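You operate a simulated robot arm through the tools that you are given. There is no shell and no other tool. Be economical: measure what you need, move in short steps, check, and stop when the job is done.

You are at the controls of a simulated two-armed robot. One attempt, no reset.

Task
Pick up the dark panel from the top of the packing table with one hand, pass it to the other hand and put it on the top of the left deck lid.

It is judged by the outcome, as a careful person would: the job done as asked, and still so three seconds after it is handed in. It fails if anything else is knocked over, pushed out of place, dropped, spilled or broken. A push-on lid holds only when it is set on centred and level and pressed home; a screw cap is set on level and turned clockwise until tight.

Robot
Two 7-joint arms with three-finger grippers on one trunk, on a base that drives. Base frame: it is fixed to the floor where the robot stands at the start and does not move with it; the origin is under the middle of the robot, x ahead of it, y to its left, z up; the surface under the hand at the start is at about z = 0.82. Readings come in m, degrees, newtons and seconds.
The left shoulder is at the start at [0.086, 0.126, 1.11], the right one opposite. With the tool pointing down near the work surface each hand reaches from about 0.38 to 0.86 m from the robot's upright axis, wherever it stands, measured 20 degrees to its own side. Places, roughly: top of the left deck lid [-1.8, -1.5, 1]. Payload 2.94 kg a hand.
The TCP of each hand is the grasp point between the finger pads, 0.03 m short of the fingertips. In the tool frame z runs along the fingers and y along their closing line. The gripper opens to 0.128 m. The gripper's body begins 0.093 m behind the TCP.
Orientation is that of the tool frame in the base frame, as [roll, pitch, yaw] about the fixed x, y, z axes, in that order (R = Rz(yaw) Ry(pitch) Rx(roll)). With the fingers straight down and closing along the base's y, the tool's x points along the base's -x, its y along +y and its z along -z.

Tools
- The arms move only by the tool play_rows. It takes "left_series", "right_series" or both (then of equal length, played together; a hand with none holds still); each is a list that holds one entry, the list of rows, each a list of 7 numbers: the shift along the base's x, y, z in units of 250 mm (1.0 is 250 mm), then the turn, a rotation vector about the base's x, y, z in units of 180 degrees (1.0 is 180 degrees), then the opening, from 0 (shut) to 1 (fully open). In form: [[[x, y, z, rx, ry, rz, gripper], ...]]. A call has 1 to 10 rows; each row is the pose to reach, as a shift and turn from the pose commanded when the call began. A call with a number of a shift or a turn outside -1 to 1 is refused whole. A row lasts 0.2 s, in which the tool goes at most 0.05 m and 8.6 degrees; a call with a longer step from one row to the next is refused whole, and so is a gripper value outside its range. Where a pose cannot be reached the arm comes as near as it can. A force on the tool above 40 N (or 10 N above the force at the start of the call, whichever is more), or a blocked arm, ends the call early, and 0.2 s more pass. Each finger halts on what it meets, pressing with about 33 N; the grip force reading is that of the motor and also rises with nothing between the fingers. The clock runs only during rows and for 0.2 s after the last one: add rows that repeat a pose to give the fingers time. It gives the time, the measured TCP pose, the force on the tool (base axes), the opening and the grip force at its end, in the units of the frame above (readings bear some noise), with the torque about the TCP (base axes, N m) and any sound that the robot's microphone picked up.
- Cameras (640 x 400 px; columns grow to the right, rows downward): "scene" is now at [0.2195, 0.0018, 1.2741]; the picture's right is [0.03, -1.00, 0.00], its down [-0.56, -0.02, -0.83] and it looks along [0.83, 0.03, -0.56] (base axes); focal length 268 px, centre (320, 200). "left" rides on the left gripper at [0.069, 0.015, -0.12] in its tool frame; the picture's right is [-0.21, 0.98, 0.00], its down [-0.82, -0.18, -0.54] and it looks along [-0.53, -0.12, 0.84] (tool axes); focal length 251 px, centre (320, 200). "right" rides on the right gripper at [0.069, -0.015, -0.12] in its tool frame; the picture's right is [0.21, 0.98, 0.00], its down [-0.82, 0.18, -0.54] and it looks along [-0.53, 0.12, 0.84] (tool axes); focal length 251 px, centre (320, 200). There is no depth. A picture from a camera that has moved, and an enlarged one, comes with that camera's place and axes in the base frame and with its lens.
- snapshot(camera): a new picture of that camera. The clock stands still meanwhile.
- lift_body(by): slides the trunk up (or, below 0, down) by that many m; the arms and the scene camera ride with it, the base frame stays. It gives what a move gives, with no picture.
- base_move(legs): drives the robot by 1 to 6 legs, each [ahead, left, turn to the left] in m, m and degrees, along the robot's own axes; the way and the turn of a leg run together, so that a leg with both is an arc; at most 1.5 m and 180 degrees a leg. The arms and the cameras ride along, it lands a little off, and it stops where it bumps. It gives what a move gives.
- head_to(pan, tilt): turns the head with the scene camera to pan (to the left, within 80 degrees either way) and tilt (down, from -29 to 69), counted from straight ahead of the robot. It gives what a move gives.
- enlarge(camera, box): a new picture of the part [left, top, right, bottom] of that camera's present view, enlarged. The clock stands still meanwhile.
- sign_off(): hands the job in; it is judged then, once.

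Go step by step. Nothing tells you exact positions but the pictures and the camera data: compare them with the known pose of the tool, close in by small moves and look again before you grip or let go. The budget is 120 turns and 88 pictures, counting those below and the enlarged ones. Unless the task says otherwise, let go and move clear before handing in, and close with one line.

The tools are called after "Request:" as a command line: name --argument value ..., lists and objects as JSON in quotes. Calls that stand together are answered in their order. play_rows: Moves the arms, as the interface text tells. Its arguments: {"type":"object","properties":{"left_series":{"type":"array"},"right_series":{"type":"array"}},"required":[]} The other tools are called the same way: lift_body (by) slides the trunk up or down; base_move (legs) drives the base; head_to (pan, tilt) turns the head that bears the scene camera; snapshot (camera) takes a picture; enlarge (camera, box) takes an enlarged picture of a part of a camera's view; sign_off () hands the job in.

At the start:

```text
time_s: 0.0
left_eef_pos: [0.5858, 0.3754, 1.0619]
left_orientation: [180.0, 0.1, -180.0]
left_wrist_force: [-0.7, 0.7, -0.4]
left_torque: [-0.02, 0.01, 0.0]
left_width: 0.1279
left_grip_force: 0.1
right_eef_pos: [0.5087, -0.2105, 1.1071]
right_orientation: [-180.0, 0.1, -180.0]
right_wrist_force: [0.0, -0.6, -0.6]
right_torque: [0.0, -0.01, 0.02]
right_width: 0.1278
right_grip_force: 0.0
trunk travel left (down, up): [-0.325, 0.222]
robot x, y, heading: [-0.003, 0.0042, -0.0]
head pan, tilt: [1.8, 34.3]
```

scene: 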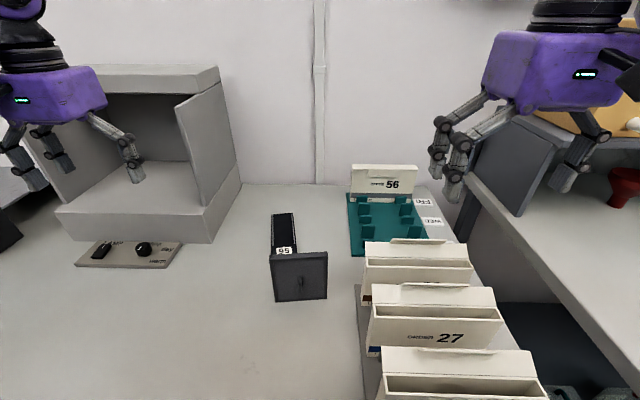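
right: 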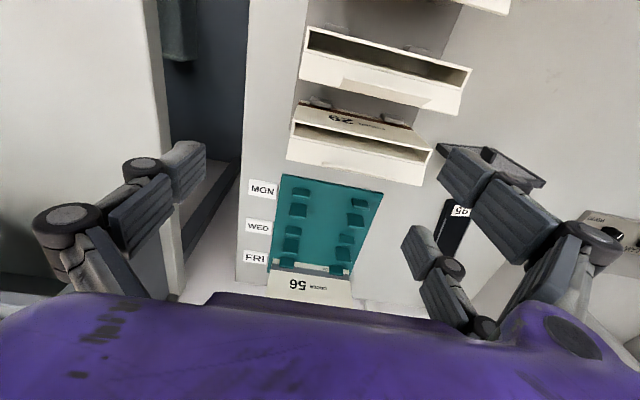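
left: 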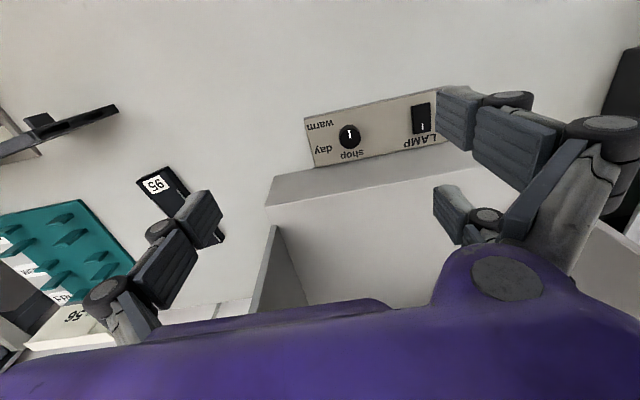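

I see a dark upright square thing and a dark strip tagged 95/56 on the table ahead. I'll look closer at them first.

Request:
enlarge --camera "scene" --box '[220, 180, 380, 320]'

Request:
head_to --pan -60 --tilt 30

Request:
snapshot --camera "scene"

```text
2.86 times, centred on (300, 250) of scene
camera zoom: at [0.2195, 0.0018, 1.2741], right [0.03, -1.0, 0.0], down [-0.56, -0.02, -0.83], along [0.83, 0.03, -0.56], focal length 767 px, centre (377, 57)
```

zoom: 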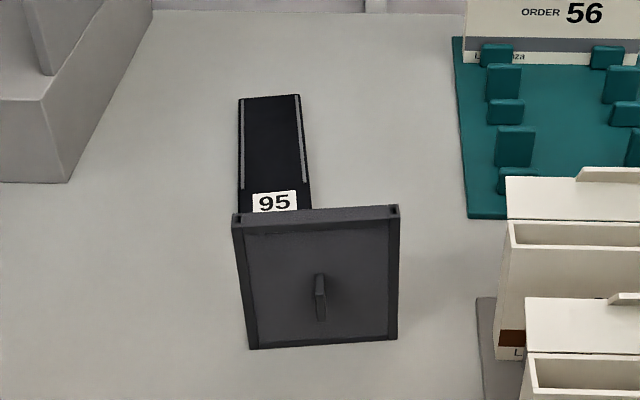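

```text
time_s: 1.3
left_eef_pos: [0.5847, 0.3759, 1.0618]
left_orientation: [180.0, 0.0, -180.0]
left_wrist_force: [-0.3, -0.1, 0.4]
left_torque: [0.01, -0.01, 0.01]
left_width: 0.1279
left_grip_force: 0.0
right_eef_pos: [0.5089, -0.2092, 1.1066]
right_orientation: [-180.0, 0.0, 180.0]
right_wrist_force: [-0.1, -0.7, 0.1]
right_torque: [0.02, 0.02, -0.01]
right_width: 0.1282
right_grip_force: 0.1
trunk travel left (down, up): [-0.325, 0.222]
robot x, y, heading: [-0.0007, -0.0005, 0.1]
head pan, tilt: [-60.0, 30.0]
```

```text
83 pictures are left
camera scene: at [0.1764, -0.0792, 1.2809], right [-0.87, -0.5, 0.0], down [-0.25, 0.43, -0.87], along [0.43, -0.75, -0.5], focal length 268 px, centre (320, 200)
```

scene: 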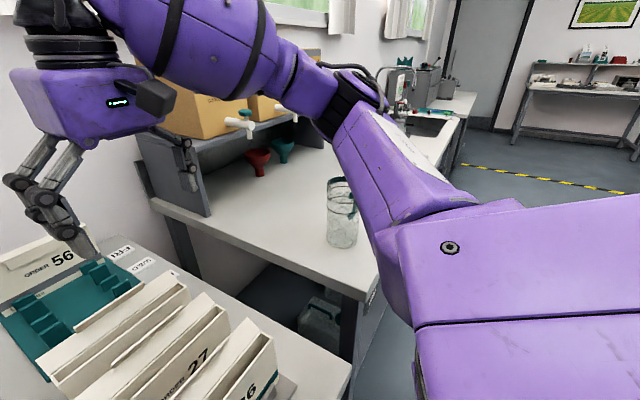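

The square dark piece stands upright near [0.545, 0.05] (about 0.10 x 0.11 m, with a small handle toward me); the strip tagged 95 lies flat behind it. I'll look at the destination side to learn what belongs where, and get wrist-camera close-ups.

Request:
enlarge --camera "right" --box '[400, 120, 600, 280]'

Request:
enlarge --camera "left" --box '[0, 70, 240, 260]'

Request:
head_to --pan -80 --tilt 5

Request:
snapshot --camera "scene"

```text
2.50 times, centred on (500, 200) of right
camera zoom: at [0.4384, -0.2262, 1.2267], right [-0.21, 0.98, 0.0], down [0.82, 0.18, 0.54], along [0.53, 0.12, -0.84], focal length 629 px, centre (-130, 200)
```

zoom: 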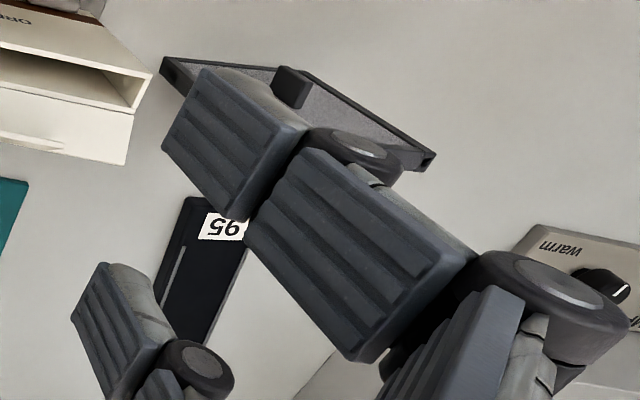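

```text
2.11 times, centred on (120, 165) of left
camera zoom: at [0.5158, 0.3909, 1.1824], right [0.21, 0.98, 0.0], down [0.82, -0.18, 0.54], along [0.53, -0.12, -0.84], focal length 529 px, centre (741, 274)
```

zoom: 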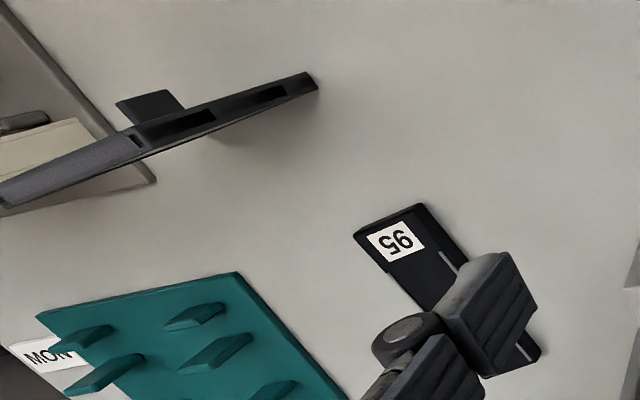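

```text
time_s: 2.2
left_eef_pos: [0.5844, 0.3774, 1.0617]
left_orientation: [-180.0, 0.0, 180.0]
left_wrist_force: [-1.0, 0.5, -0.2]
left_torque: [0.0, 0.01, -0.02]
left_width: 0.1281
left_grip_force: 0.1
right_eef_pos: [0.5084, -0.2092, 1.1059]
right_orientation: [180.0, -0.1, 179.9]
right_wrist_force: [-0.8, 0.0, 0.5]
right_torque: [0.02, 0.01, 0.01]
right_width: 0.1283
right_grip_force: 0.1
trunk travel left (down, up): [-0.325, 0.222]
robot x, y, heading: [-0.0002, -0.0012, -0.0]
head pan, tilt: [-80.0, 5.0]
```

```text
80 pictures are left
camera scene: at [0.1471, -0.0913, 1.3212], right [-0.98, -0.17, 0.0], down [-0.02, 0.09, -1.0], along [0.17, -0.98, -0.09], focal length 268 px, centre (320, 200)
```

scene: 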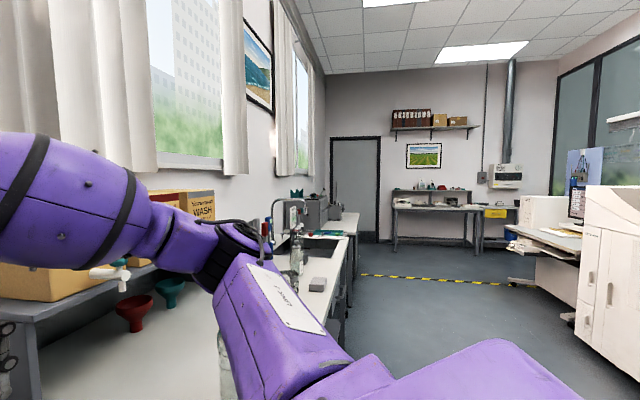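

The square panel with the frame and handle is a free-standing plate about 14 mm thick, separate from the strip, so I take it as the dark panel. I'll grip its top edge from above with the left hand; first turn and bring that hand over.

Request:
head_to --pan 0 --tilt 40

Request:
play_rows --left_series '[[[0, -0.05, 0, 0, 0, -0.045, 1], [0, -0.1, 0, 0, 0, -0.09, 1], [0, -0.2, 0, 0, 0, -0.135, 1], [0, -0.3, 0, 0, 0, -0.18, 1], [0, -0.4, 0, 0, 0, -0.225, 1], [0, -0.5, 0, 0, 0, -0.27, 1], [0, -0.6, 0, 0, 0, -0.315, 1], [0, -0.7, 0, 0, 0, -0.36, 1], [0, -0.75, 0, 0, 0, -0.405, 1], [0, -0.8, 0, 0, 0, -0.45, 1]]]'

Request:
snapshot --camera "left"

Request:
snapshot --camera "scene"

```text
time_s: 3.7
left_eef_pos: [0.5863, 0.3755, 1.0621]
left_orientation: [-179.9, 0.0, 180.0]
left_wrist_force: [0.6, 0.2, 0.2]
left_torque: [0.0, -0.02, -0.01]
left_width: 0.128
left_grip_force: 0.1
right_eef_pos: [0.5071, -0.2106, 1.107]
right_orientation: [-179.9, 0.0, 180.0]
right_wrist_force: [0.4, 0.9, 0.1]
right_torque: [0.01, 0.02, -0.02]
right_width: 0.128
right_grip_force: 0.2
trunk travel left (down, up): [-0.325, 0.222]
robot x, y, heading: [0.0024, 0.001, -0.1]
head pan, tilt: [0.0, 40.0]
```

```text
time_s: 5.9
left_eef_pos: [0.5852, 0.1747, 1.0607]
left_orientation: [180.0, 0.0, 98.9]
left_wrist_force: [0.6, 0.2, 0.1]
left_torque: [0.0, -0.02, 0.01]
left_width: 0.1278
left_grip_force: 0.1
right_eef_pos: [0.5087, -0.2097, 1.1066]
right_orientation: [180.0, 0.0, -180.0]
right_wrist_force: [-0.2, 0.0, 0.4]
right_torque: [0.0, 0.04, -0.02]
right_width: 0.1278
right_grip_force: 0.1
trunk travel left (down, up): [-0.325, 0.222]
robot x, y, heading: [-0.002, 0.0017, 0.1]
head pan, tilt: [0.0, 40.0]
```

```text
79 pictures are left
camera left: at [0.5893, 0.2457, 1.1824], right [1.0, -0.06, 0.0], down [-0.05, -0.84, 0.54], along [-0.03, -0.54, -0.84], focal length 251 px, centre (320, 200)
```

left: 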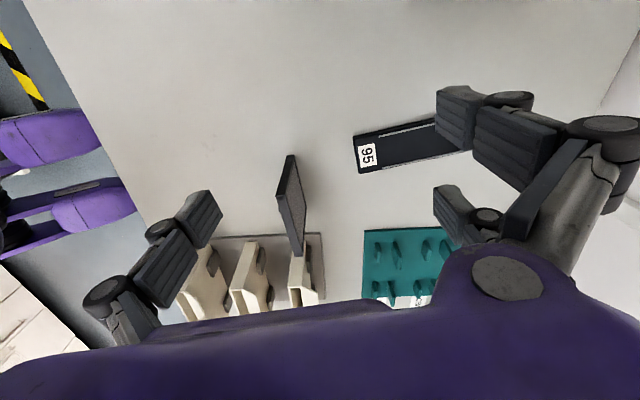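

```text
78 pictures are left
camera scene: at [0.2163, -0.0014, 1.2655], right [0.0, -1.0, 0.0], down [-0.64, 0.0, -0.77], along [0.77, 0.0, -0.64], focal length 268 px, centre (320, 200)
```

scene: 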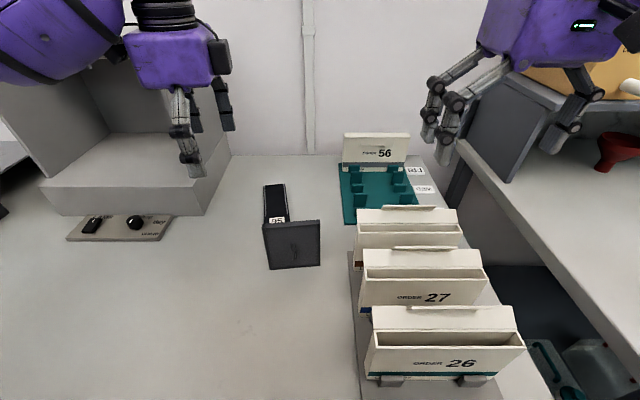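

Request:
enlarge --camera "left" --box '[240, 130, 360, 270]'

Request:
enlarge --camera "scene" --box '[240, 170, 340, 280]'

```text
2.86 times, centred on (300, 200) of left
camera zoom: at [0.5893, 0.2457, 1.1824], right [1.0, -0.06, 0.0], down [-0.05, -0.84, 0.54], along [-0.03, -0.54, -0.84], focal length 718 px, centre (377, 200)
```

zoom: 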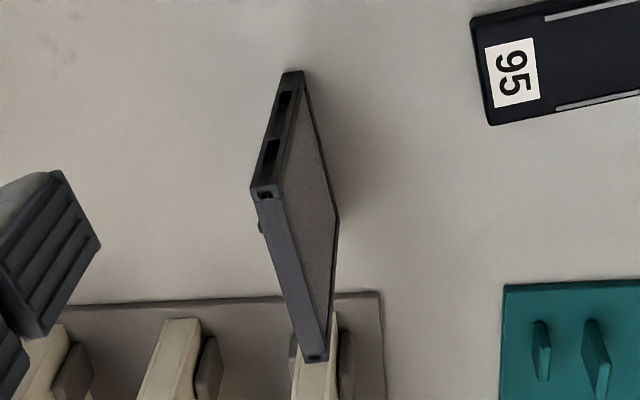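

```text
3.64 times, centred on (290, 225) of scene
camera zoom: at [0.2163, -0.0014, 1.2655], right [0.0, -1.0, 0.0], down [-0.64, 0.0, -0.77], along [0.77, 0.0, -0.64], focal length 976 px, centre (429, 109)
```

zoom: 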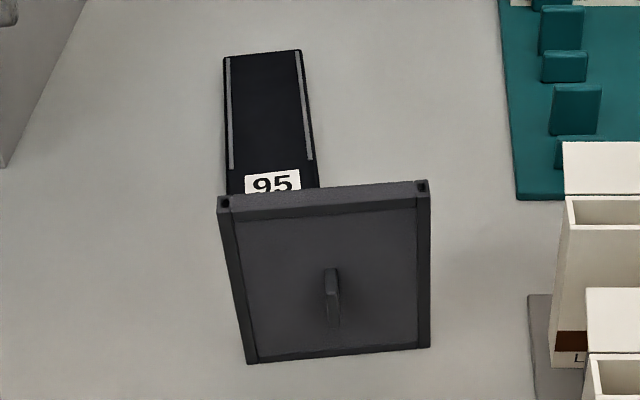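

The panel's top edge runs from about [0.535, 0.097] to [0.547, 0.002] at z ≈ 0.94, standing vertical, turned about 7°. I'll bring the left hand over it and check.

Request:
play_rows --left_series '[[[-0.06, -0.15, 0, 0, 0, -0.01, 1], [-0.12, -0.3, 0, 0, 0, -0.01, 1], [-0.18, -0.46, 0, 0, 0, -0.01, 1], [-0.18, -0.46, -0.1, 0, 0, -0.01, 1], [-0.18, -0.46, -0.2, 0, 0, -0.01, 1], [-0.18, -0.46, -0.2, 0, 0, -0.01, 1]]]'

Request:
snapshot --camera "left"

Request:
enlarge --camera "scene" --box '[220, 120, 380, 280]'

```text
time_s: 7.3
left_eef_pos: [0.54, 0.0605, 1.0127]
left_orientation: [-180.0, 0.0, 97.2]
left_wrist_force: [0.5, -0.9, -0.4]
left_torque: [0.0, 0.03, -0.03]
left_width: 0.1281
left_grip_force: 0.0
right_eef_pos: [0.5073, -0.2096, 1.107]
right_orientation: [-179.9, 0.1, -180.0]
right_wrist_force: [-0.4, -0.4, 0.5]
right_torque: [-0.01, -0.01, 0.01]
right_width: 0.128
right_grip_force: 0.1
trunk travel left (down, up): [-0.325, 0.222]
robot x, y, heading: [0.001, -0.0005, 0.0]
head pan, tilt: [0.0, 40.0]
```

```text
75 pictures are left
camera left: at [0.5467, 0.1309, 1.133], right [1.0, -0.09, 0.0], down [-0.08, -0.84, 0.54], along [-0.05, -0.54, -0.84], focal length 251 px, centre (320, 200)
```

left: 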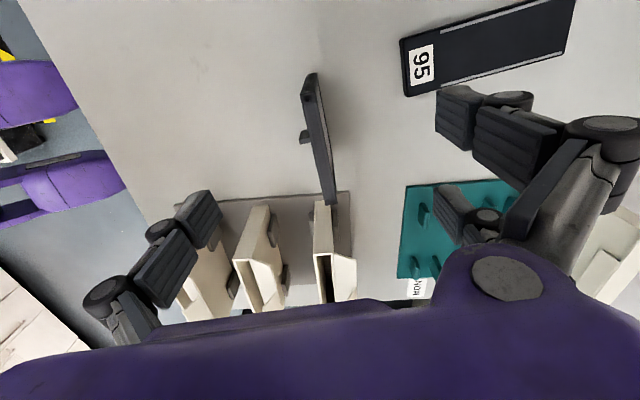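

```text
2.50 times, centred on (300, 200) of scene
camera zoom: at [0.2159, -0.0009, 1.2656], right [0.0, -1.0, 0.0], down [-0.64, 0.0, -0.77], along [0.77, 0.0, -0.64], focal length 671 px, centre (370, 200)
```

zoom: 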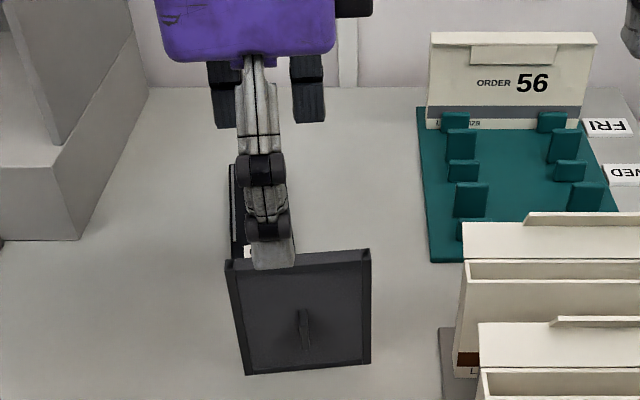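

The geometry agrees. The handle sits at y ≈ 0.046, so I'll grip a bit to the left of it, at y ≈ 0.072, and lower.

Request:
play_rows --left_series '[[[-0.008, 0.046, 0, 0, 0, 0, 1], [-0.008, 0.046, -0.12, 0, 0, 0, 1], [-0.008, 0.046, -0.24, 0, 0, 0, 1], [-0.008, 0.046, -0.34, 0, 0, 0, 1], [-0.008, 0.046, -0.34, 0, 0, 0, 1]]]'

Request:
snapshot --camera "left"

Request:
enlarge --camera "scene" --box '[220, 120, 380, 280]'

```text
time_s: 8.5
left_eef_pos: [0.5381, 0.0708, 0.9279]
left_orientation: [-180.0, -0.1, 97.1]
left_wrist_force: [-0.3, 0.5, -1.1]
left_torque: [-0.01, -0.01, -0.01]
left_width: 0.128
left_grip_force: 0.1
right_eef_pos: [0.5073, -0.2093, 1.1065]
right_orientation: [-179.9, 0.1, -180.0]
right_wrist_force: [0.2, -0.1, -1.4]
right_torque: [-0.02, 0.04, -0.02]
right_width: 0.1282
right_grip_force: 0.0
trunk travel left (down, up): [-0.325, 0.222]
robot x, y, heading: [-0.0015, -0.0019, -0.1]
head pan, tilt: [0.0, 40.0]
```

```text
73 pictures are left
camera left: at [0.5447, 0.1424, 1.047], right [1.0, -0.09, 0.0], down [-0.08, -0.84, 0.54], along [-0.05, -0.54, -0.84], focal length 251 px, centre (320, 200)
```

left: 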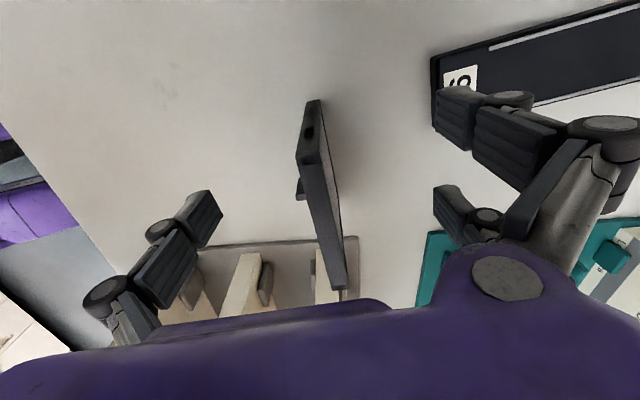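

```text
2.50 times, centred on (300, 200) of scene
camera zoom: at [0.216, -0.001, 1.2656], right [0.0, -1.0, 0.0], down [-0.64, 0.0, -0.77], along [0.77, 0.0, -0.64], focal length 671 px, centre (370, 200)
```

zoom: 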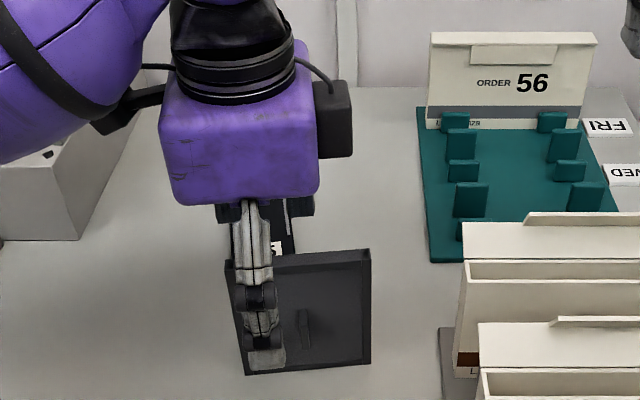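

The fingers straddle the panel clear of the handle. Closing.

Request:
play_rows --left_series '[[[0, 0, 0, 0, 0, 0, 0.3], [0, 0, 0, 0, 0, 0, 0.15], [0, 0, 0, 0, 0, 0, 0], [0, 0, 0, 0, 0, 0, 0], [0, 0, 0, 0, 0, 0, 0]]]'

Request:
snapshot --camera "left"

```text
time_s: 9.7
left_eef_pos: [0.5389, 0.0721, 0.9263]
left_orientation: [179.9, 0.0, 97.2]
left_wrist_force: [0.2, -0.1, 0.0]
left_torque: [-0.02, 0.0, -0.02]
left_width: 0.009
left_grip_force: 33.4
right_eef_pos: [0.5079, -0.2105, 1.1069]
right_orientation: [-180.0, 0.0, 180.0]
right_wrist_force: [-0.2, -0.8, -0.7]
right_torque: [-0.02, 0.0, -0.01]
right_width: 0.1279
right_grip_force: 0.1
trunk travel left (down, up): [-0.325, 0.222]
robot x, y, heading: [0.0019, 0.0016, -0.3]
head pan, tilt: [0.0, 40.0]
```

```text
71 pictures are left
camera left: at [0.5449, 0.1426, 1.0472], right [1.0, -0.09, 0.0], down [-0.08, -0.84, 0.54], along [-0.05, -0.54, -0.84], focal length 251 px, centre (320, 200)
```

left: 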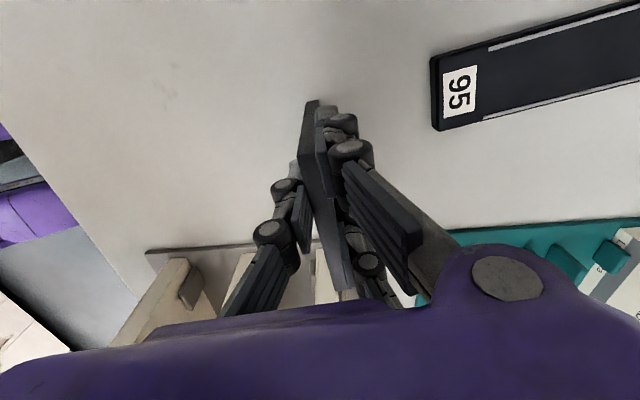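

Gripped (9 mm wide). I'll lift it straight up, square it to the base and bring it to the handover spot.

Request:
play_rows --left_series '[[[0, 0, 0.04, 0, 0, 0, 0], [0, 0, 0.15, 0, 0, 0, 0], [0, 0, 0.3, 0, 0, 0, 0], [0, 0, 0.45, 0, 0, 0, 0], [0, 0, 0.6, 0, 0, 0, 0], [-0.04, 0.06, 0.7, 0, 0, -0.01, 0], [-0.08, 0.12, 0.8, 0, 0, -0.02, 0], [-0.12, 0.18, 0.9, 0, 0, -0.03, 0], [-0.156, 0.232, 0.936, 0, 0, -0.04, 0], [-0.156, 0.232, 0.936, 0, 0, -0.04, 0]]]'

Request:
head_to --pan 0 --tilt 25

Request:
snapshot --camera "scene"

Request:
snapshot --camera "left"

```text
time_s: 11.9
left_eef_pos: [0.4984, 0.1306, 1.1599]
left_orientation: [179.9, 0.1, 89.9]
left_wrist_force: [-0.3, 0.4, -0.3]
left_torque: [0.02, 0.03, 0.0]
left_width: 0.009
left_grip_force: 33.0
right_eef_pos: [0.5092, -0.2116, 1.106]
right_orientation: [179.9, 0.0, -180.0]
right_wrist_force: [0.3, -0.1, 0.3]
right_torque: [0.02, 0.01, -0.02]
right_width: 0.128
right_grip_force: 0.1
trunk travel left (down, up): [-0.325, 0.222]
robot x, y, heading: [0.002, 0.0017, -0.1]
head pan, tilt: [0.0, 40.0]
```

```text
time_s: 12.7
left_eef_pos: [0.4984, 0.13, 1.1601]
left_orientation: [179.9, 0.0, 90.0]
left_wrist_force: [-0.1, -0.5, 0.0]
left_torque: [0.04, 0.01, -0.02]
left_width: 0.0088
left_grip_force: 32.9
right_eef_pos: [0.5086, -0.2099, 1.1073]
right_orientation: [179.9, 0.0, -179.9]
right_wrist_force: [-0.5, -0.2, 0.3]
right_torque: [0.03, 0.0, -0.01]
right_width: 0.1282
right_grip_force: 0.1
trunk travel left (down, up): [-0.325, 0.222]
robot x, y, heading: [-0.0007, 0.0049, 0.1]
head pan, tilt: [0.0, 25.0]
```

```text
70 pictures are left
camera scene: at [0.2232, -0.0009, 1.2888], right [0.0, -1.0, 0.0], down [-0.42, 0.0, -0.91], along [0.91, 0.0, -0.42], focal length 268 px, centre (320, 200)
```

scene: 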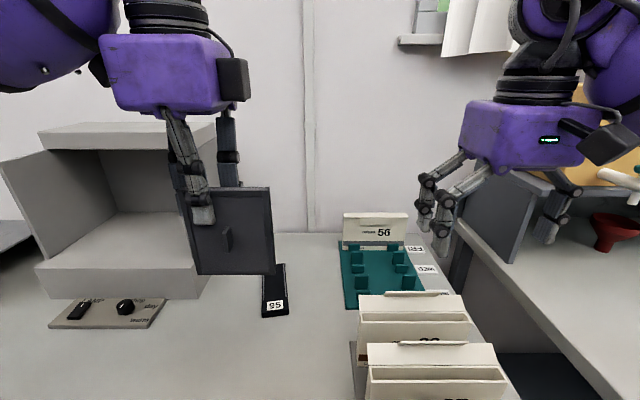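

```text
69 pictures are left
camera left: at [0.5138, 0.1995, 1.281], right [0.98, -0.21, 0.0], down [-0.18, -0.82, 0.54], along [-0.12, -0.53, -0.84], focal length 251 px, centre (320, 200)
```

left: 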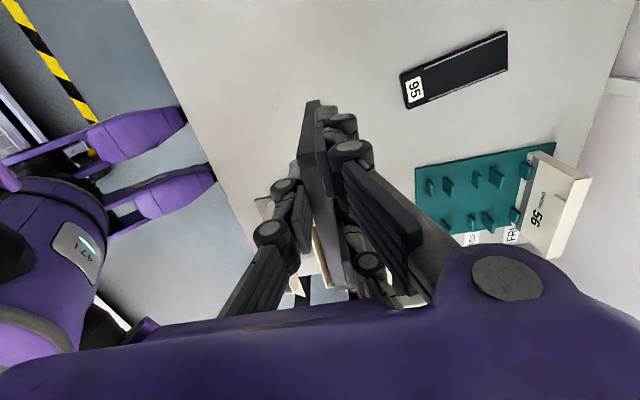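

The panel is held well and hangs upright. Now I rotate the right hand so its fingers point left, staying clear at y ≈ -0.2.

Request:
play_rows --right_series '[[[0, 0, 0.01, 0.026, 0.026, -0.026, 1], [0, 0, 0.02, 0.052, 0.052, -0.052, 1], [0, 0, 0.03, 0.078, 0.078, -0.078, 1], [0, 0, 0.04, 0.104, 0.104, -0.104, 1], [0, 0, 0.05, 0.13, 0.13, -0.13, 1], [0, 0, 0.06, 0.156, 0.156, -0.156, 1], [0, 0, 0.07, 0.182, 0.182, -0.182, 1], [0, 0, 0.08, 0.208, 0.208, -0.208, 1], [0, 0, 0.09, 0.234, 0.234, -0.234, 1], [0, 0, 0.1, 0.26, 0.26, -0.26, 1]]]'

Request:
play_rows --right_series '[[[0, 0, 0, 0.025, 0.025, -0.025, 1], [0, 0, 0, 0.05, 0.05, -0.05, 1], [0, 0, 0, 0.075, 0.075, -0.075, 1], [0, 0, 0, 0.1, 0.1, -0.1, 1], [0, 0, 0, 0.125, 0.125, -0.125, 1], [0, 0, 0, 0.125, 0.125, -0.125, 1]]]'

Request:
snapshot --camera "scene"

Request:
snapshot --camera "right"

```text
time_s: 14.9
left_eef_pos: [0.4986, 0.1302, 1.161]
left_orientation: [179.9, 0.0, 90.0]
left_wrist_force: [0.5, 0.7, 0.1]
left_torque: [0.03, 0.04, 0.03]
left_width: 0.009
left_grip_force: 32.6
right_eef_pos: [0.5085, -0.2115, 1.1313]
right_orientation: [146.5, -58.5, 146.5]
right_wrist_force: [0.0, -0.7, 0.9]
right_torque: [0.01, 0.01, -0.02]
right_width: 0.1279
right_grip_force: 0.0
trunk travel left (down, up): [-0.325, 0.222]
robot x, y, heading: [0.0002, -0.0002, -0.0]
head pan, tilt: [0.0, 25.0]
```

```text
time_s: 16.3
left_eef_pos: [0.4999, 0.1302, 1.1605]
left_orientation: [-180.0, 0.0, 89.9]
left_wrist_force: [-0.5, -0.5, -0.1]
left_torque: [0.0, -0.01, -0.01]
left_width: 0.009
left_grip_force: 33.0
right_eef_pos: [0.5083, -0.2096, 1.1318]
right_orientation: [-65.2, -89.8, -24.9]
right_wrist_force: [-0.5, -0.2, 0.2]
right_torque: [0.0, -0.03, -0.05]
right_width: 0.1278
right_grip_force: 0.0
trunk travel left (down, up): [-0.325, 0.222]
robot x, y, heading: [0.0011, 0.0021, 0.0]
head pan, tilt: [0.0, 25.0]
```

```text
68 pictures are left
camera scene: at [0.2235, -0.0007, 1.2888], right [0.0, -1.0, 0.0], down [-0.42, 0.0, -0.91], along [0.91, 0.0, -0.42], focal length 268 px, centre (320, 200)
```

scene: 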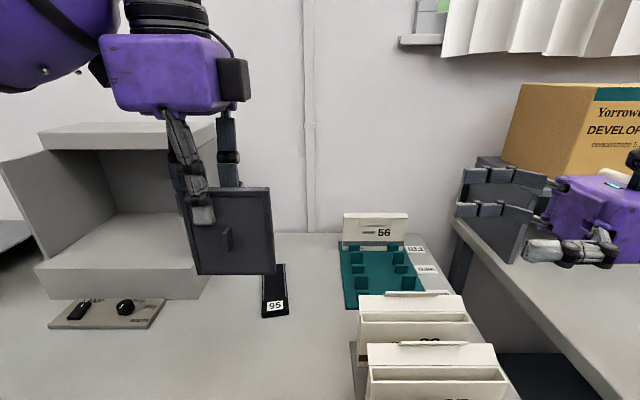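

```text
67 pictures are left
camera right: at [0.4928, -0.3312, 1.2008], right [0.98, 0.0, 0.21], down [0.18, -0.54, -0.82], along [0.12, 0.84, -0.53], focal length 251 px, centre (320, 200)
```

right: 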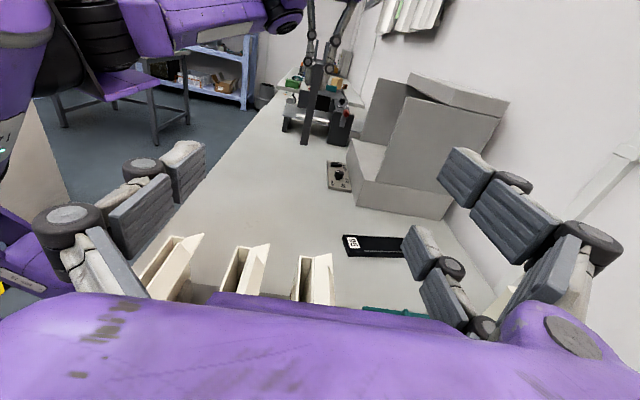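

The right hand points left at the panel's height. I'll approach partway and check alignment.

Request:
play_rows --right_series '[[[-0.036, 0.15, 0.01, 0, 0, 0, 1], [-0.036, 0.3, 0.01, 0, 0, 0, 1], [-0.036, 0.45, 0.01, 0, 0, 0, 1], [-0.036, 0.6, 0.01, 0, 0, 0, 1], [-0.036, 0.7, 0.01, 0, 0, 0, 1], [-0.036, 0.8, 0.01, 0, 0, 0, 1], [-0.036, 0.8, 0.01, 0, 0, 0, 1]]]'

Request:
snapshot --camera "right"

Request:
snapshot --camera "scene"

```text
time_s: 17.9
left_eef_pos: [0.4952, 0.1342, 1.1627]
left_orientation: [179.8, 0.1, 90.0]
left_wrist_force: [0.8, -0.2, -0.1]
left_torque: [0.01, 0.0, 0.01]
left_width: 0.0091
left_grip_force: 32.7
right_eef_pos: [0.4962, -0.0085, 1.1369]
right_orientation: [124.4, -89.7, 145.5]
right_wrist_force: [0.8, 0.0, -1.0]
right_torque: [-0.03, 0.01, 0.02]
right_width: 0.128
right_grip_force: 0.0
trunk travel left (down, up): [-0.325, 0.222]
robot x, y, heading: [-0.0022, -0.0006, -0.1]
head pan, tilt: [0.0, 25.0]
```

```text
66 pictures are left
camera right: at [0.4798, -0.1285, 1.2053], right [0.98, 0.0, 0.22], down [0.18, -0.54, -0.82], along [0.12, 0.84, -0.53], focal length 251 px, centre (320, 200)
```

right: 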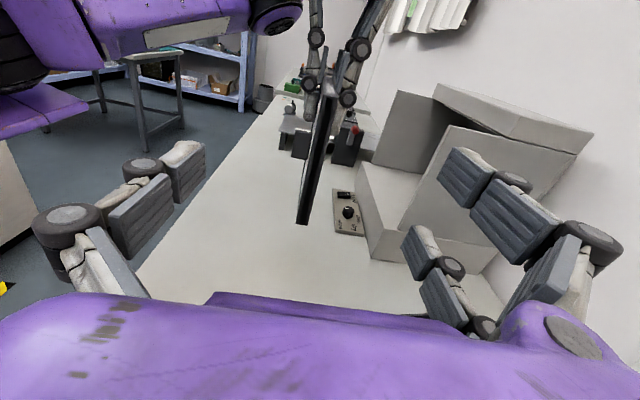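

```text
65 pictures are left
camera scene: at [0.2194, 0.0016, 1.2896], right [0.0, -1.0, 0.0], down [-0.42, 0.0, -0.91], along [0.91, 0.0, -0.42], focal length 268 px, centre (320, 200)
```

scene: 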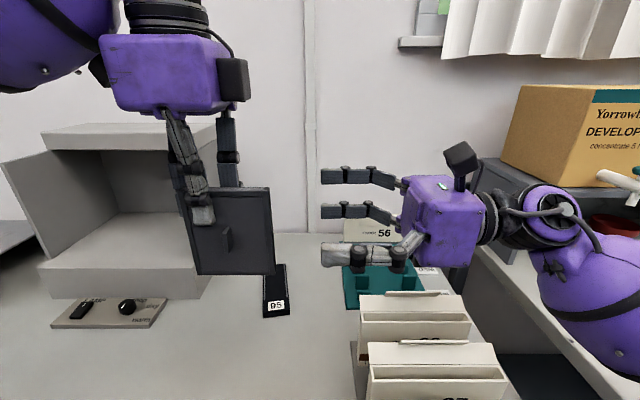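

Aligned: panel edge at y ≈ 0.058, between the fingers. I'll advance the remaining 6 cm and look again.

Request:
play_rows --right_series '[[[0, 0.08, 0, 0, 0, 0, 1], [0, 0.16, 0, 0, 0, 0, 1], [0, 0.25, 0, 0, 0, 0, 1], [0, 0.25, 0, 0, 0, 0, 1]]]'

Request:
snapshot --camera "right"

Request:
enlarge --camera "scene" --box '[150, 120, 450, 300]'

```text
time_s: 18.9
left_eef_pos: [0.4988, 0.1308, 1.1606]
left_orientation: [180.0, -0.1, 90.0]
left_wrist_force: [0.3, -0.4, -0.6]
left_torque: [0.02, 0.01, 0.02]
left_width: 0.0089
left_grip_force: 33.2
right_eef_pos: [0.4989, 0.0518, 1.1334]
right_orientation: [106.0, -89.9, 164.0]
right_wrist_force: [-0.4, -0.2, 0.0]
right_torque: [0.01, 0.03, 0.02]
right_width: 0.1279
right_grip_force: 0.1
trunk travel left (down, up): [-0.325, 0.222]
robot x, y, heading: [0.0036, 0.0012, -0.0]
head pan, tilt: [0.0, 25.0]
```

```text
64 pictures are left
camera right: at [0.4836, -0.0691, 1.2031], right [0.98, 0.0, 0.21], down [0.18, -0.54, -0.82], along [0.12, 0.84, -0.53], focal length 251 px, centre (320, 200)
```

right: 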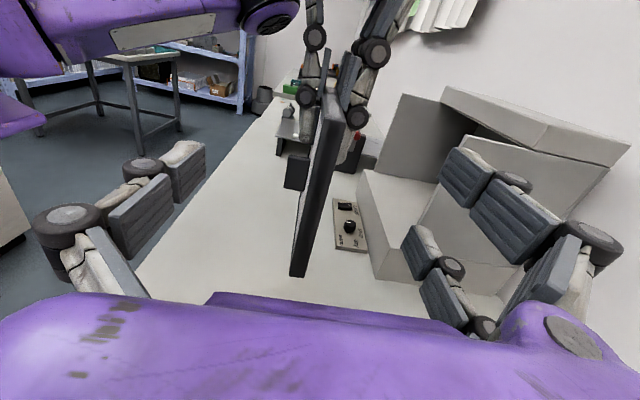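

```text
2.13 times, centred on (300, 210) of scene
camera zoom: at [0.2234, -0.0013, 1.2888], right [0.0, -1.0, 0.0], down [-0.42, 0.0, -0.91], along [0.91, 0.0, -0.42], focal length 573 px, centre (363, 179)
```

zoom: 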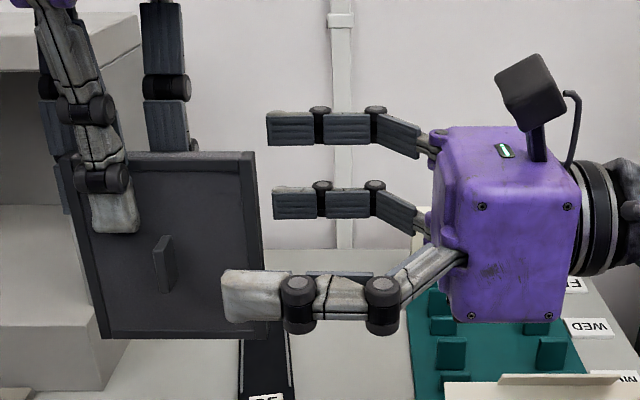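

The single front finger and the two rear ones straddle the panel's right edge, clear of the handle. Closing the right hand.

Request:
play_rows --right_series '[[[0, 0, 0, 0, 0, 0, 0.4], [0, 0, 0, 0, 0, 0, 0.2], [0, 0, 0, 0, 0, 0, 0.1], [0, 0, 0, 0, 0, 0, 0], [0, 0, 0, 0, 0, 0, 0], [0, 0, 0, 0, 0, 0, 0]]]'

Request:
snapshot --camera "right"

Request:
enlarge --camera "scene" --box '[150, 120, 450, 300]'

```text
time_s: 20.3
left_eef_pos: [0.4984, 0.1306, 1.1614]
left_orientation: [180.0, -0.1, 90.1]
left_wrist_force: [2.4, -1.7, 0.2]
left_torque: [-0.07, -0.07, 0.14]
left_width: 0.0088
left_grip_force: 33.2
right_eef_pos: [0.4979, 0.0531, 1.1338]
right_orientation: [-154.9, -90.0, 65.0]
right_wrist_force: [-1.6, 1.2, -0.7]
right_torque: [0.03, 0.0, 0.04]
right_width: 0.0087
right_grip_force: 33.2
trunk travel left (down, up): [-0.325, 0.222]
robot x, y, heading: [0.0016, 0.0022, 0.1]
head pan, tilt: [0.0, 25.0]
```

```text
62 pictures are left
camera right: at [0.4834, -0.069, 1.2031], right [0.98, 0.0, 0.21], down [0.18, -0.54, -0.82], along [0.12, 0.84, -0.53], focal length 251 px, centre (320, 200)
```

right: 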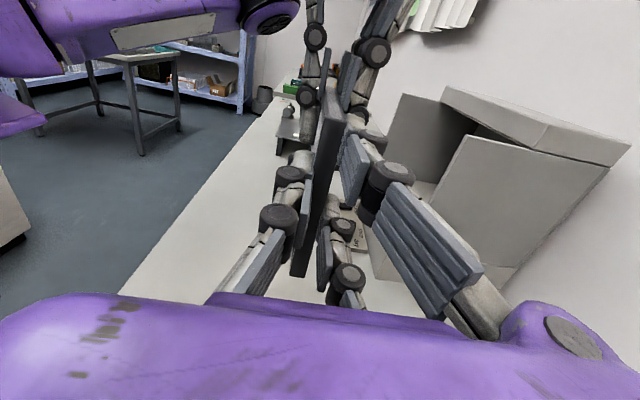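

```text
2.13 times, centred on (300, 210) of scene
camera zoom: at [0.2233, -0.0009, 1.2889], right [0.0, -1.0, 0.0], down [-0.42, 0.0, -0.91], along [0.91, 0.0, -0.42], focal length 573 px, centre (363, 179)
```

zoom: 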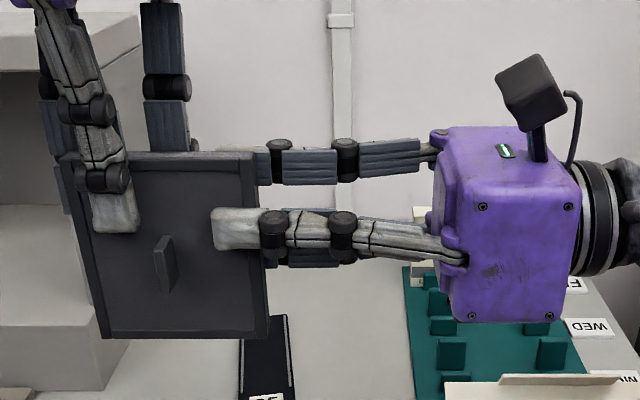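

Both hands hold it (8.8 mm each). Now the left hand opens and lifts away.

Request:
play_rows --left_series '[[[0, 0, 0, 0, 0, 0, 0.3], [0, 0, 0, 0, 0, 0, 0.6], [0, 0, 0, 0, 0, 0, 0.6], [0, 0, 0.1, 0, 0, 0, 0.6], [0, 0, 0.25, 0, 0, 0, 0.6], [0, 0.08, 0.4, 0, 0, 0, 0.6], [0, 0.2, 0.4, 0, 0, 0, 0.6], [0, 0.35, 0.4, 0, 0, 0, 0.6], [0, 0.5, 0.4, 0, 0, 0, 0.6], [0, 0.5, 0.4, 0, 0, 0, 0.6]]]'

Request:
snapshot --camera "scene"

Request:
snapshot --camera "right"

```text
time_s: 22.5
left_eef_pos: [0.5016, 0.2512, 1.255]
left_orientation: [179.9, -0.1, 90.1]
left_wrist_force: [-0.4, 0.4, -0.5]
left_torque: [-0.01, -0.02, 0.0]
left_width: 0.077
left_grip_force: 0.0
left hand out of reach, approached as far as the arm can: row 9, 10
right_eef_pos: [0.4991, 0.0515, 1.1334]
right_orientation: [99.2, -89.9, 170.9]
right_wrist_force: [0.2, 0.0, 0.2]
right_torque: [-0.03, -0.01, -0.05]
right_width: 0.0091
right_grip_force: 32.7
trunk travel left (down, up): [-0.325, 0.222]
robot x, y, heading: [0.0004, -0.0021, 0.3]
head pan, tilt: [0.0, 25.0]
```

```text
60 pictures are left
camera scene: at [0.2234, -0.0017, 1.2888], right [0.0, -1.0, 0.0], down [-0.42, 0.0, -0.91], along [0.91, 0.0, -0.42], focal length 268 px, centre (320, 200)
```

scene: 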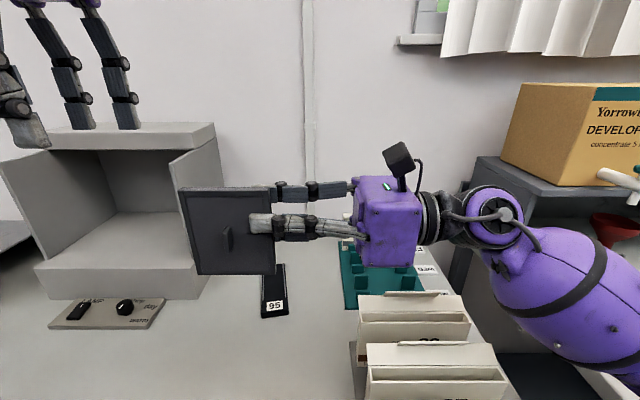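

```text
59 pictures are left
camera right: at [0.4838, -0.0699, 1.203], right [0.98, 0.0, 0.21], down [0.18, -0.54, -0.82], along [0.12, 0.84, -0.53], focal length 251 px, centre (320, 200)
```

right: 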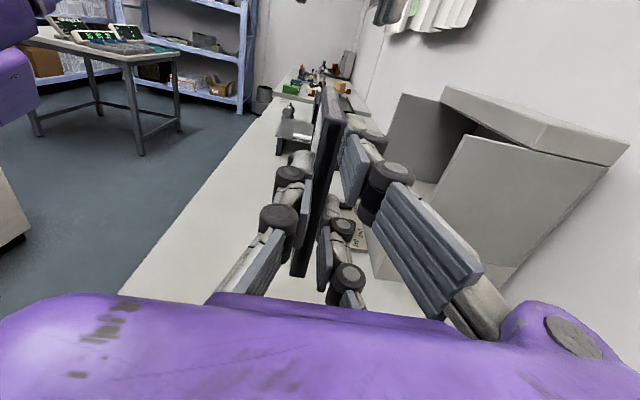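

The panel is now in the right hand only. Before driving I'll tuck both arms closer and look left-back for free floor.

Request:
play_rows --left_series '[[[-0.1, 0, -0.05, 0, 0, 0, 0.6], [-0.2, 0, -0.1, 0, 0, 0, 0.6], [-0.3, 0, -0.15, 0, 0, 0, 0.6], [-0.3, 0, -0.2, 0, 0, 0, 0.6]]]' --right_series '[[[-0.05, -0.1, 0, 0, 0, 0, 0], [-0.1, -0.2, 0, 0, 0, 0, 0], [-0.15, -0.3, 0, 0, 0, 0, 0], [-0.2, -0.4, 0, 0, 0, 0, 0]]]'

Request:
head_to --pan 80 --tilt 20

Request:
snapshot --camera "scene"

Request:
head_to --pan -80 --tilt 20

Request:
snapshot --camera "scene"

```text
time_s: 23.5
left_eef_pos: [0.426, 0.2711, 1.2008]
left_orientation: [180.0, 1.0, 90.3]
left_wrist_force: [-0.7, 0.6, -0.3]
left_torque: [0.03, 0.0, -0.04]
left_width: 0.0767
left_grip_force: 0.1
right_eef_pos: [0.4493, -0.0283, 1.1418]
right_orientation: [140.6, -88.2, 129.6]
right_wrist_force: [0.6, 0.6, -1.6]
right_torque: [0.09, 0.0, -0.01]
right_width: 0.0091
right_grip_force: 33.0
trunk travel left (down, up): [-0.325, 0.222]
robot x, y, heading: [-0.0007, 0.0007, 0.2]
head pan, tilt: [0.0, 25.0]
```

```text
time_s: 25.0
left_eef_pos: [0.4228, 0.2683, 1.2022]
left_orientation: [179.8, 0.7, 90.0]
left_wrist_force: [-0.9, 0.2, 0.4]
left_torque: [-0.01, -0.01, 0.02]
left_width: 0.0764
left_grip_force: 0.1
right_eef_pos: [0.4457, -0.0311, 1.1401]
right_orientation: [150.0, -88.4, 119.9]
right_wrist_force: [0.1, 0.0, -0.9]
right_torque: [-0.01, -0.01, -0.02]
right_width: 0.0088
right_grip_force: 33.2
trunk travel left (down, up): [-0.325, 0.222]
robot x, y, heading: [-0.0004, -0.0015, 0.1]
head pan, tilt: [80.0, 20.0]
```

```text
58 pictures are left
camera scene: at [0.1435, 0.1078, 1.2962], right [0.98, -0.17, 0.01], down [-0.06, -0.35, -0.94], along [0.16, 0.92, -0.35], focal length 268 px, centre (320, 200)
```

scene: 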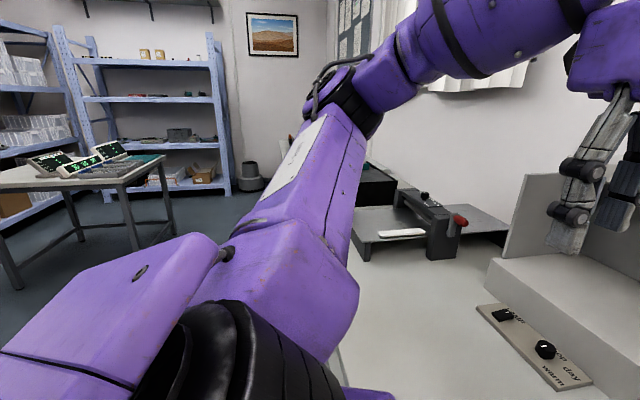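

```text
time_s: 27.5
left_eef_pos: [0.4213, 0.2678, 1.2031]
left_orientation: [179.9, 0.8, 90.0]
left_wrist_force: [0.1, 0.4, 0.2]
left_torque: [0.02, -0.01, 0.0]
left_width: 0.0769
left_grip_force: 0.2
right_eef_pos: [0.4457, -0.0327, 1.1382]
right_orientation: [151.0, -88.5, 119.0]
right_wrist_force: [0.7, 0.1, -0.4]
right_torque: [-0.01, 0.01, 0.01]
right_width: 0.0091
right_grip_force: 33.2
trunk travel left (down, up): [-0.325, 0.222]
robot x, y, heading: [0.0041, -0.0028, 0.1]
head pan, tilt: [-80.0, 20.0]
```

```text
57 pictures are left
camera scene: at [0.1431, -0.076, 1.2987], right [-0.98, -0.17, 0.0], down [-0.06, 0.32, -0.94], along [0.16, -0.93, -0.33], focal length 268 px, centre (320, 200)
```

scene: 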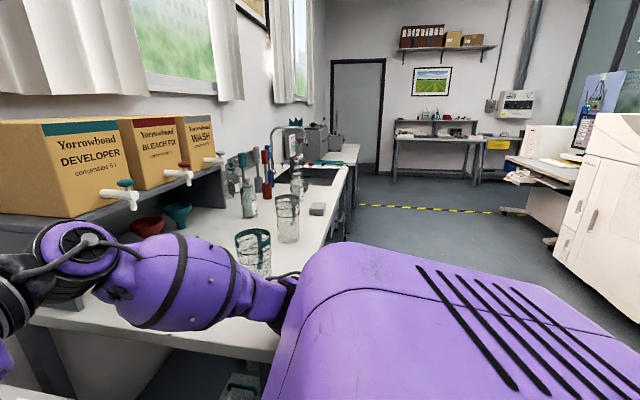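

This is a photo lab; the white machine behind-right has its front at about x = -1.54, facing the tables. I'll back off 0.45 m, then turn right to see it.

Request:
base_move --legs '[[-0.45, 0, 0], [0, 0, -90]]'

Request:
head_to --pan -50 --tilt 20

Request:
snapshot --camera "scene"

```text
time_s: 34.0
left_eef_pos: [-0.1958, -0.4245, 1.2043]
left_orientation: [-180.0, 0.0, 0.5]
left_wrist_force: [-0.3, 0.0, -1.1]
left_torque: [0.02, 0.0, 0.02]
left_width: 0.0768
left_grip_force: 0.0
right_eef_pos: [-0.4946, -0.4508, 1.1341]
right_orientation: [-144.6, -90.0, -34.9]
right_wrist_force: [-0.5, -0.3, 0.0]
right_torque: [-0.02, 0.01, 0.01]
right_width: 0.0092
right_grip_force: 32.9
trunk travel left (down, up): [-0.325, 0.222]
robot x, y, heading: [-0.4487, -0.0049, -89.2]
head pan, tilt: [-80.0, 20.0]
```

```text
time_s: 35.0
left_eef_pos: [-0.1964, -0.4241, 1.2048]
left_orientation: [-180.0, 0.0, 0.5]
left_wrist_force: [-0.3, -0.3, 0.5]
left_torque: [0.0, -0.03, 0.01]
left_width: 0.0769
left_grip_force: 0.0
right_eef_pos: [-0.4952, -0.4492, 1.1349]
right_orientation: [42.8, -90.0, 137.7]
right_wrist_force: [-0.1, 0.8, -0.3]
right_torque: [0.0, 0.02, 0.03]
right_width: 0.0091
right_grip_force: 33.0
trunk travel left (down, up): [-0.325, 0.222]
robot x, y, heading: [-0.4524, 0.0005, -89.5]
head pan, tilt: [-50.0, 20.0]
```

```text
56 pictures are left
camera scene: at [-0.5207, -0.1924, 1.297], right [-0.65, 0.76, 0.0], down [0.26, 0.22, -0.94], along [-0.71, -0.61, -0.34], focal length 268 px, centre (320, 200)
```

scene: 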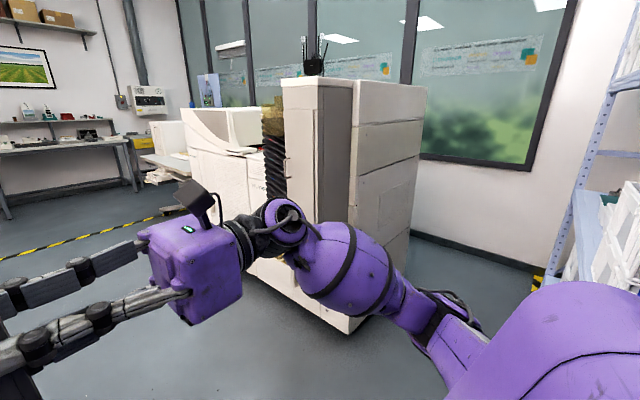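

The machine's tall cabinet hides part of it; the target seems to be just beyond. I'll face the machine (heading 180°) and sidestep along it.

Request:
base_move --legs '[[0, 0, -90.5], [0, 1.3, 0]]'

Request:
head_to --pan 0 --tilt 15

Request:
snapshot --camera "scene"

```text
time_s: 36.8
left_eef_pos: [-0.3463, -0.4942, 1.2014]
left_orientation: [-179.8, 0.1, -17.9]
left_wrist_force: [0.0, -0.4, -0.4]
left_torque: [0.0, 0.03, -0.01]
left_width: 0.0767
left_grip_force: 0.1
right_eef_pos: [-0.6352, -0.4239, 1.1363]
right_orientation: [28.6, -89.7, 133.9]
right_wrist_force: [0.9, 0.0, -0.1]
right_torque: [0.01, 0.0, 0.02]
right_width: 0.009
right_grip_force: 33.6
trunk travel left (down, up): [-0.325, 0.222]
robot x, y, heading: [-0.453, -0.0064, -108.0]
head pan, tilt: [-50.0, 20.0]
stopped in leg 1: the robot was blocked; the commanded pose is now the measured one
```

```text
time_s: 37.9
left_eef_pos: [-0.3465, -0.4973, 1.202]
left_orientation: [-179.5, 0.1, -18.1]
left_wrist_force: [-0.4, 1.3, -0.3]
left_torque: [-0.02, 0.0, 0.01]
left_width: 0.0768
left_grip_force: 0.0
right_eef_pos: [-0.6369, -0.4255, 1.1345]
right_orientation: [-17.0, -89.9, 179.3]
right_wrist_force: [0.3, 0.1, -0.4]
right_torque: [0.01, 0.03, 0.0]
right_width: 0.0089
right_grip_force: 32.5
trunk travel left (down, up): [-0.325, 0.222]
robot x, y, heading: [-0.4535, -0.0014, -108.3]
head pan, tilt: [0.0, 15.0]
```

```text
55 pictures are left
camera scene: at [-0.5231, -0.2283, 1.3028], right [-0.95, 0.31, 0.0], down [0.08, 0.26, -0.96], along [-0.3, -0.92, -0.27], focal length 268 px, centre (320, 200)
```

scene: 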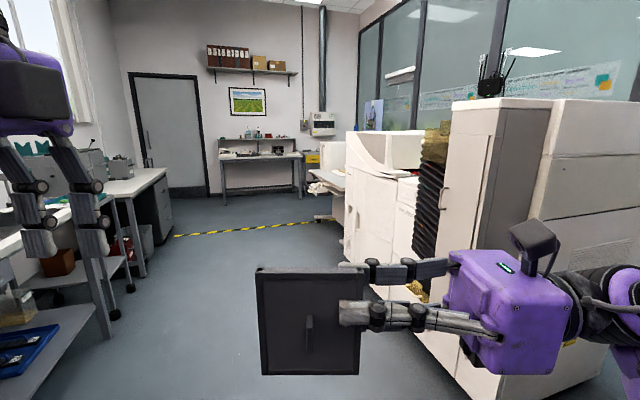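

The turn was blocked by something. I'll look down left and right to find what touches before moving.

Request:
head_to --pan 70 --tilt 45

Request:
snapshot --camera "scene"

Request:
head_to --pan -75 --tilt 25

Request:
snapshot --camera "scene"

```text
time_s: 39.3
left_eef_pos: [-0.3466, -0.4972, 1.2006]
left_orientation: [-179.7, 0.1, -18.1]
left_wrist_force: [1.0, 0.1, -0.3]
left_torque: [0.01, -0.02, -0.03]
left_width: 0.0769
left_grip_force: 0.1
right_eef_pos: [-0.6382, -0.4244, 1.1338]
right_orientation: [-20.5, -89.9, -177.4]
right_wrist_force: [-0.5, 0.1, 0.1]
right_torque: [0.01, 0.01, -0.02]
right_width: 0.0089
right_grip_force: 32.8
trunk travel left (down, up): [-0.325, 0.222]
robot x, y, heading: [-0.4483, -0.0052, -108.1]
head pan, tilt: [70.0, 45.0]
```

```text
54 pictures are left
camera scene: at [-0.4299, -0.1894, 1.2566], right [-0.62, -0.79, -0.01], down [-0.55, 0.44, -0.7], along [0.56, -0.43, -0.71], focal length 268 px, centre (320, 200)
```

scene: 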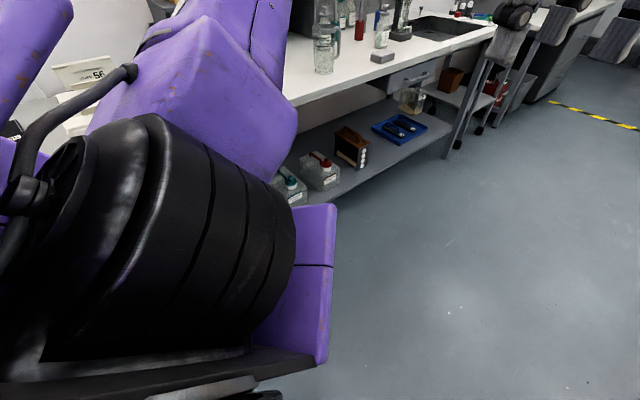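

```text
time_s: 41.6
left_eef_pos: [-0.3473, -0.4977, 1.1999]
left_orientation: [-179.6, 0.1, -18.0]
left_wrist_force: [0.3, 0.0, -0.4]
left_torque: [-0.02, -0.03, -0.02]
left_width: 0.0768
left_grip_force: 0.0
right_eef_pos: [-0.638, -0.4256, 1.1342]
right_orientation: [-21.6, -89.8, -176.2]
right_wrist_force: [-0.2, 0.2, -0.4]
right_torque: [0.02, 0.01, 0.01]
right_width: 0.0092
right_grip_force: 32.8
trunk travel left (down, up): [-0.325, 0.222]
robot x, y, heading: [-0.4513, -0.0022, -108.2]
head pan, tilt: [-75.0, 25.0]
```

```text
53 pictures are left
camera scene: at [-0.5857, -0.1345, 1.2875], right [0.05, 1.0, 0.01], down [0.42, -0.01, -0.91], along [-0.9, 0.05, -0.42], focal length 268 px, centre (320, 200)
```

scene: 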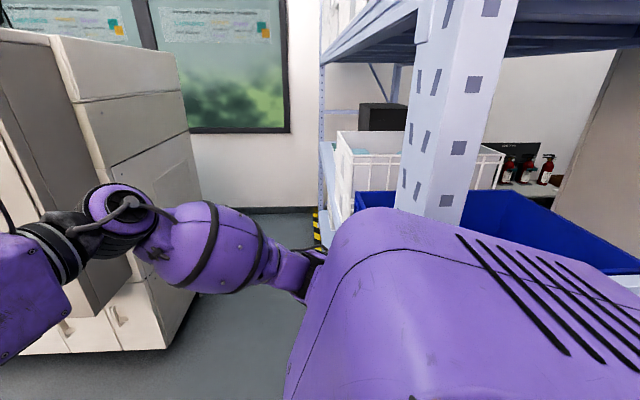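

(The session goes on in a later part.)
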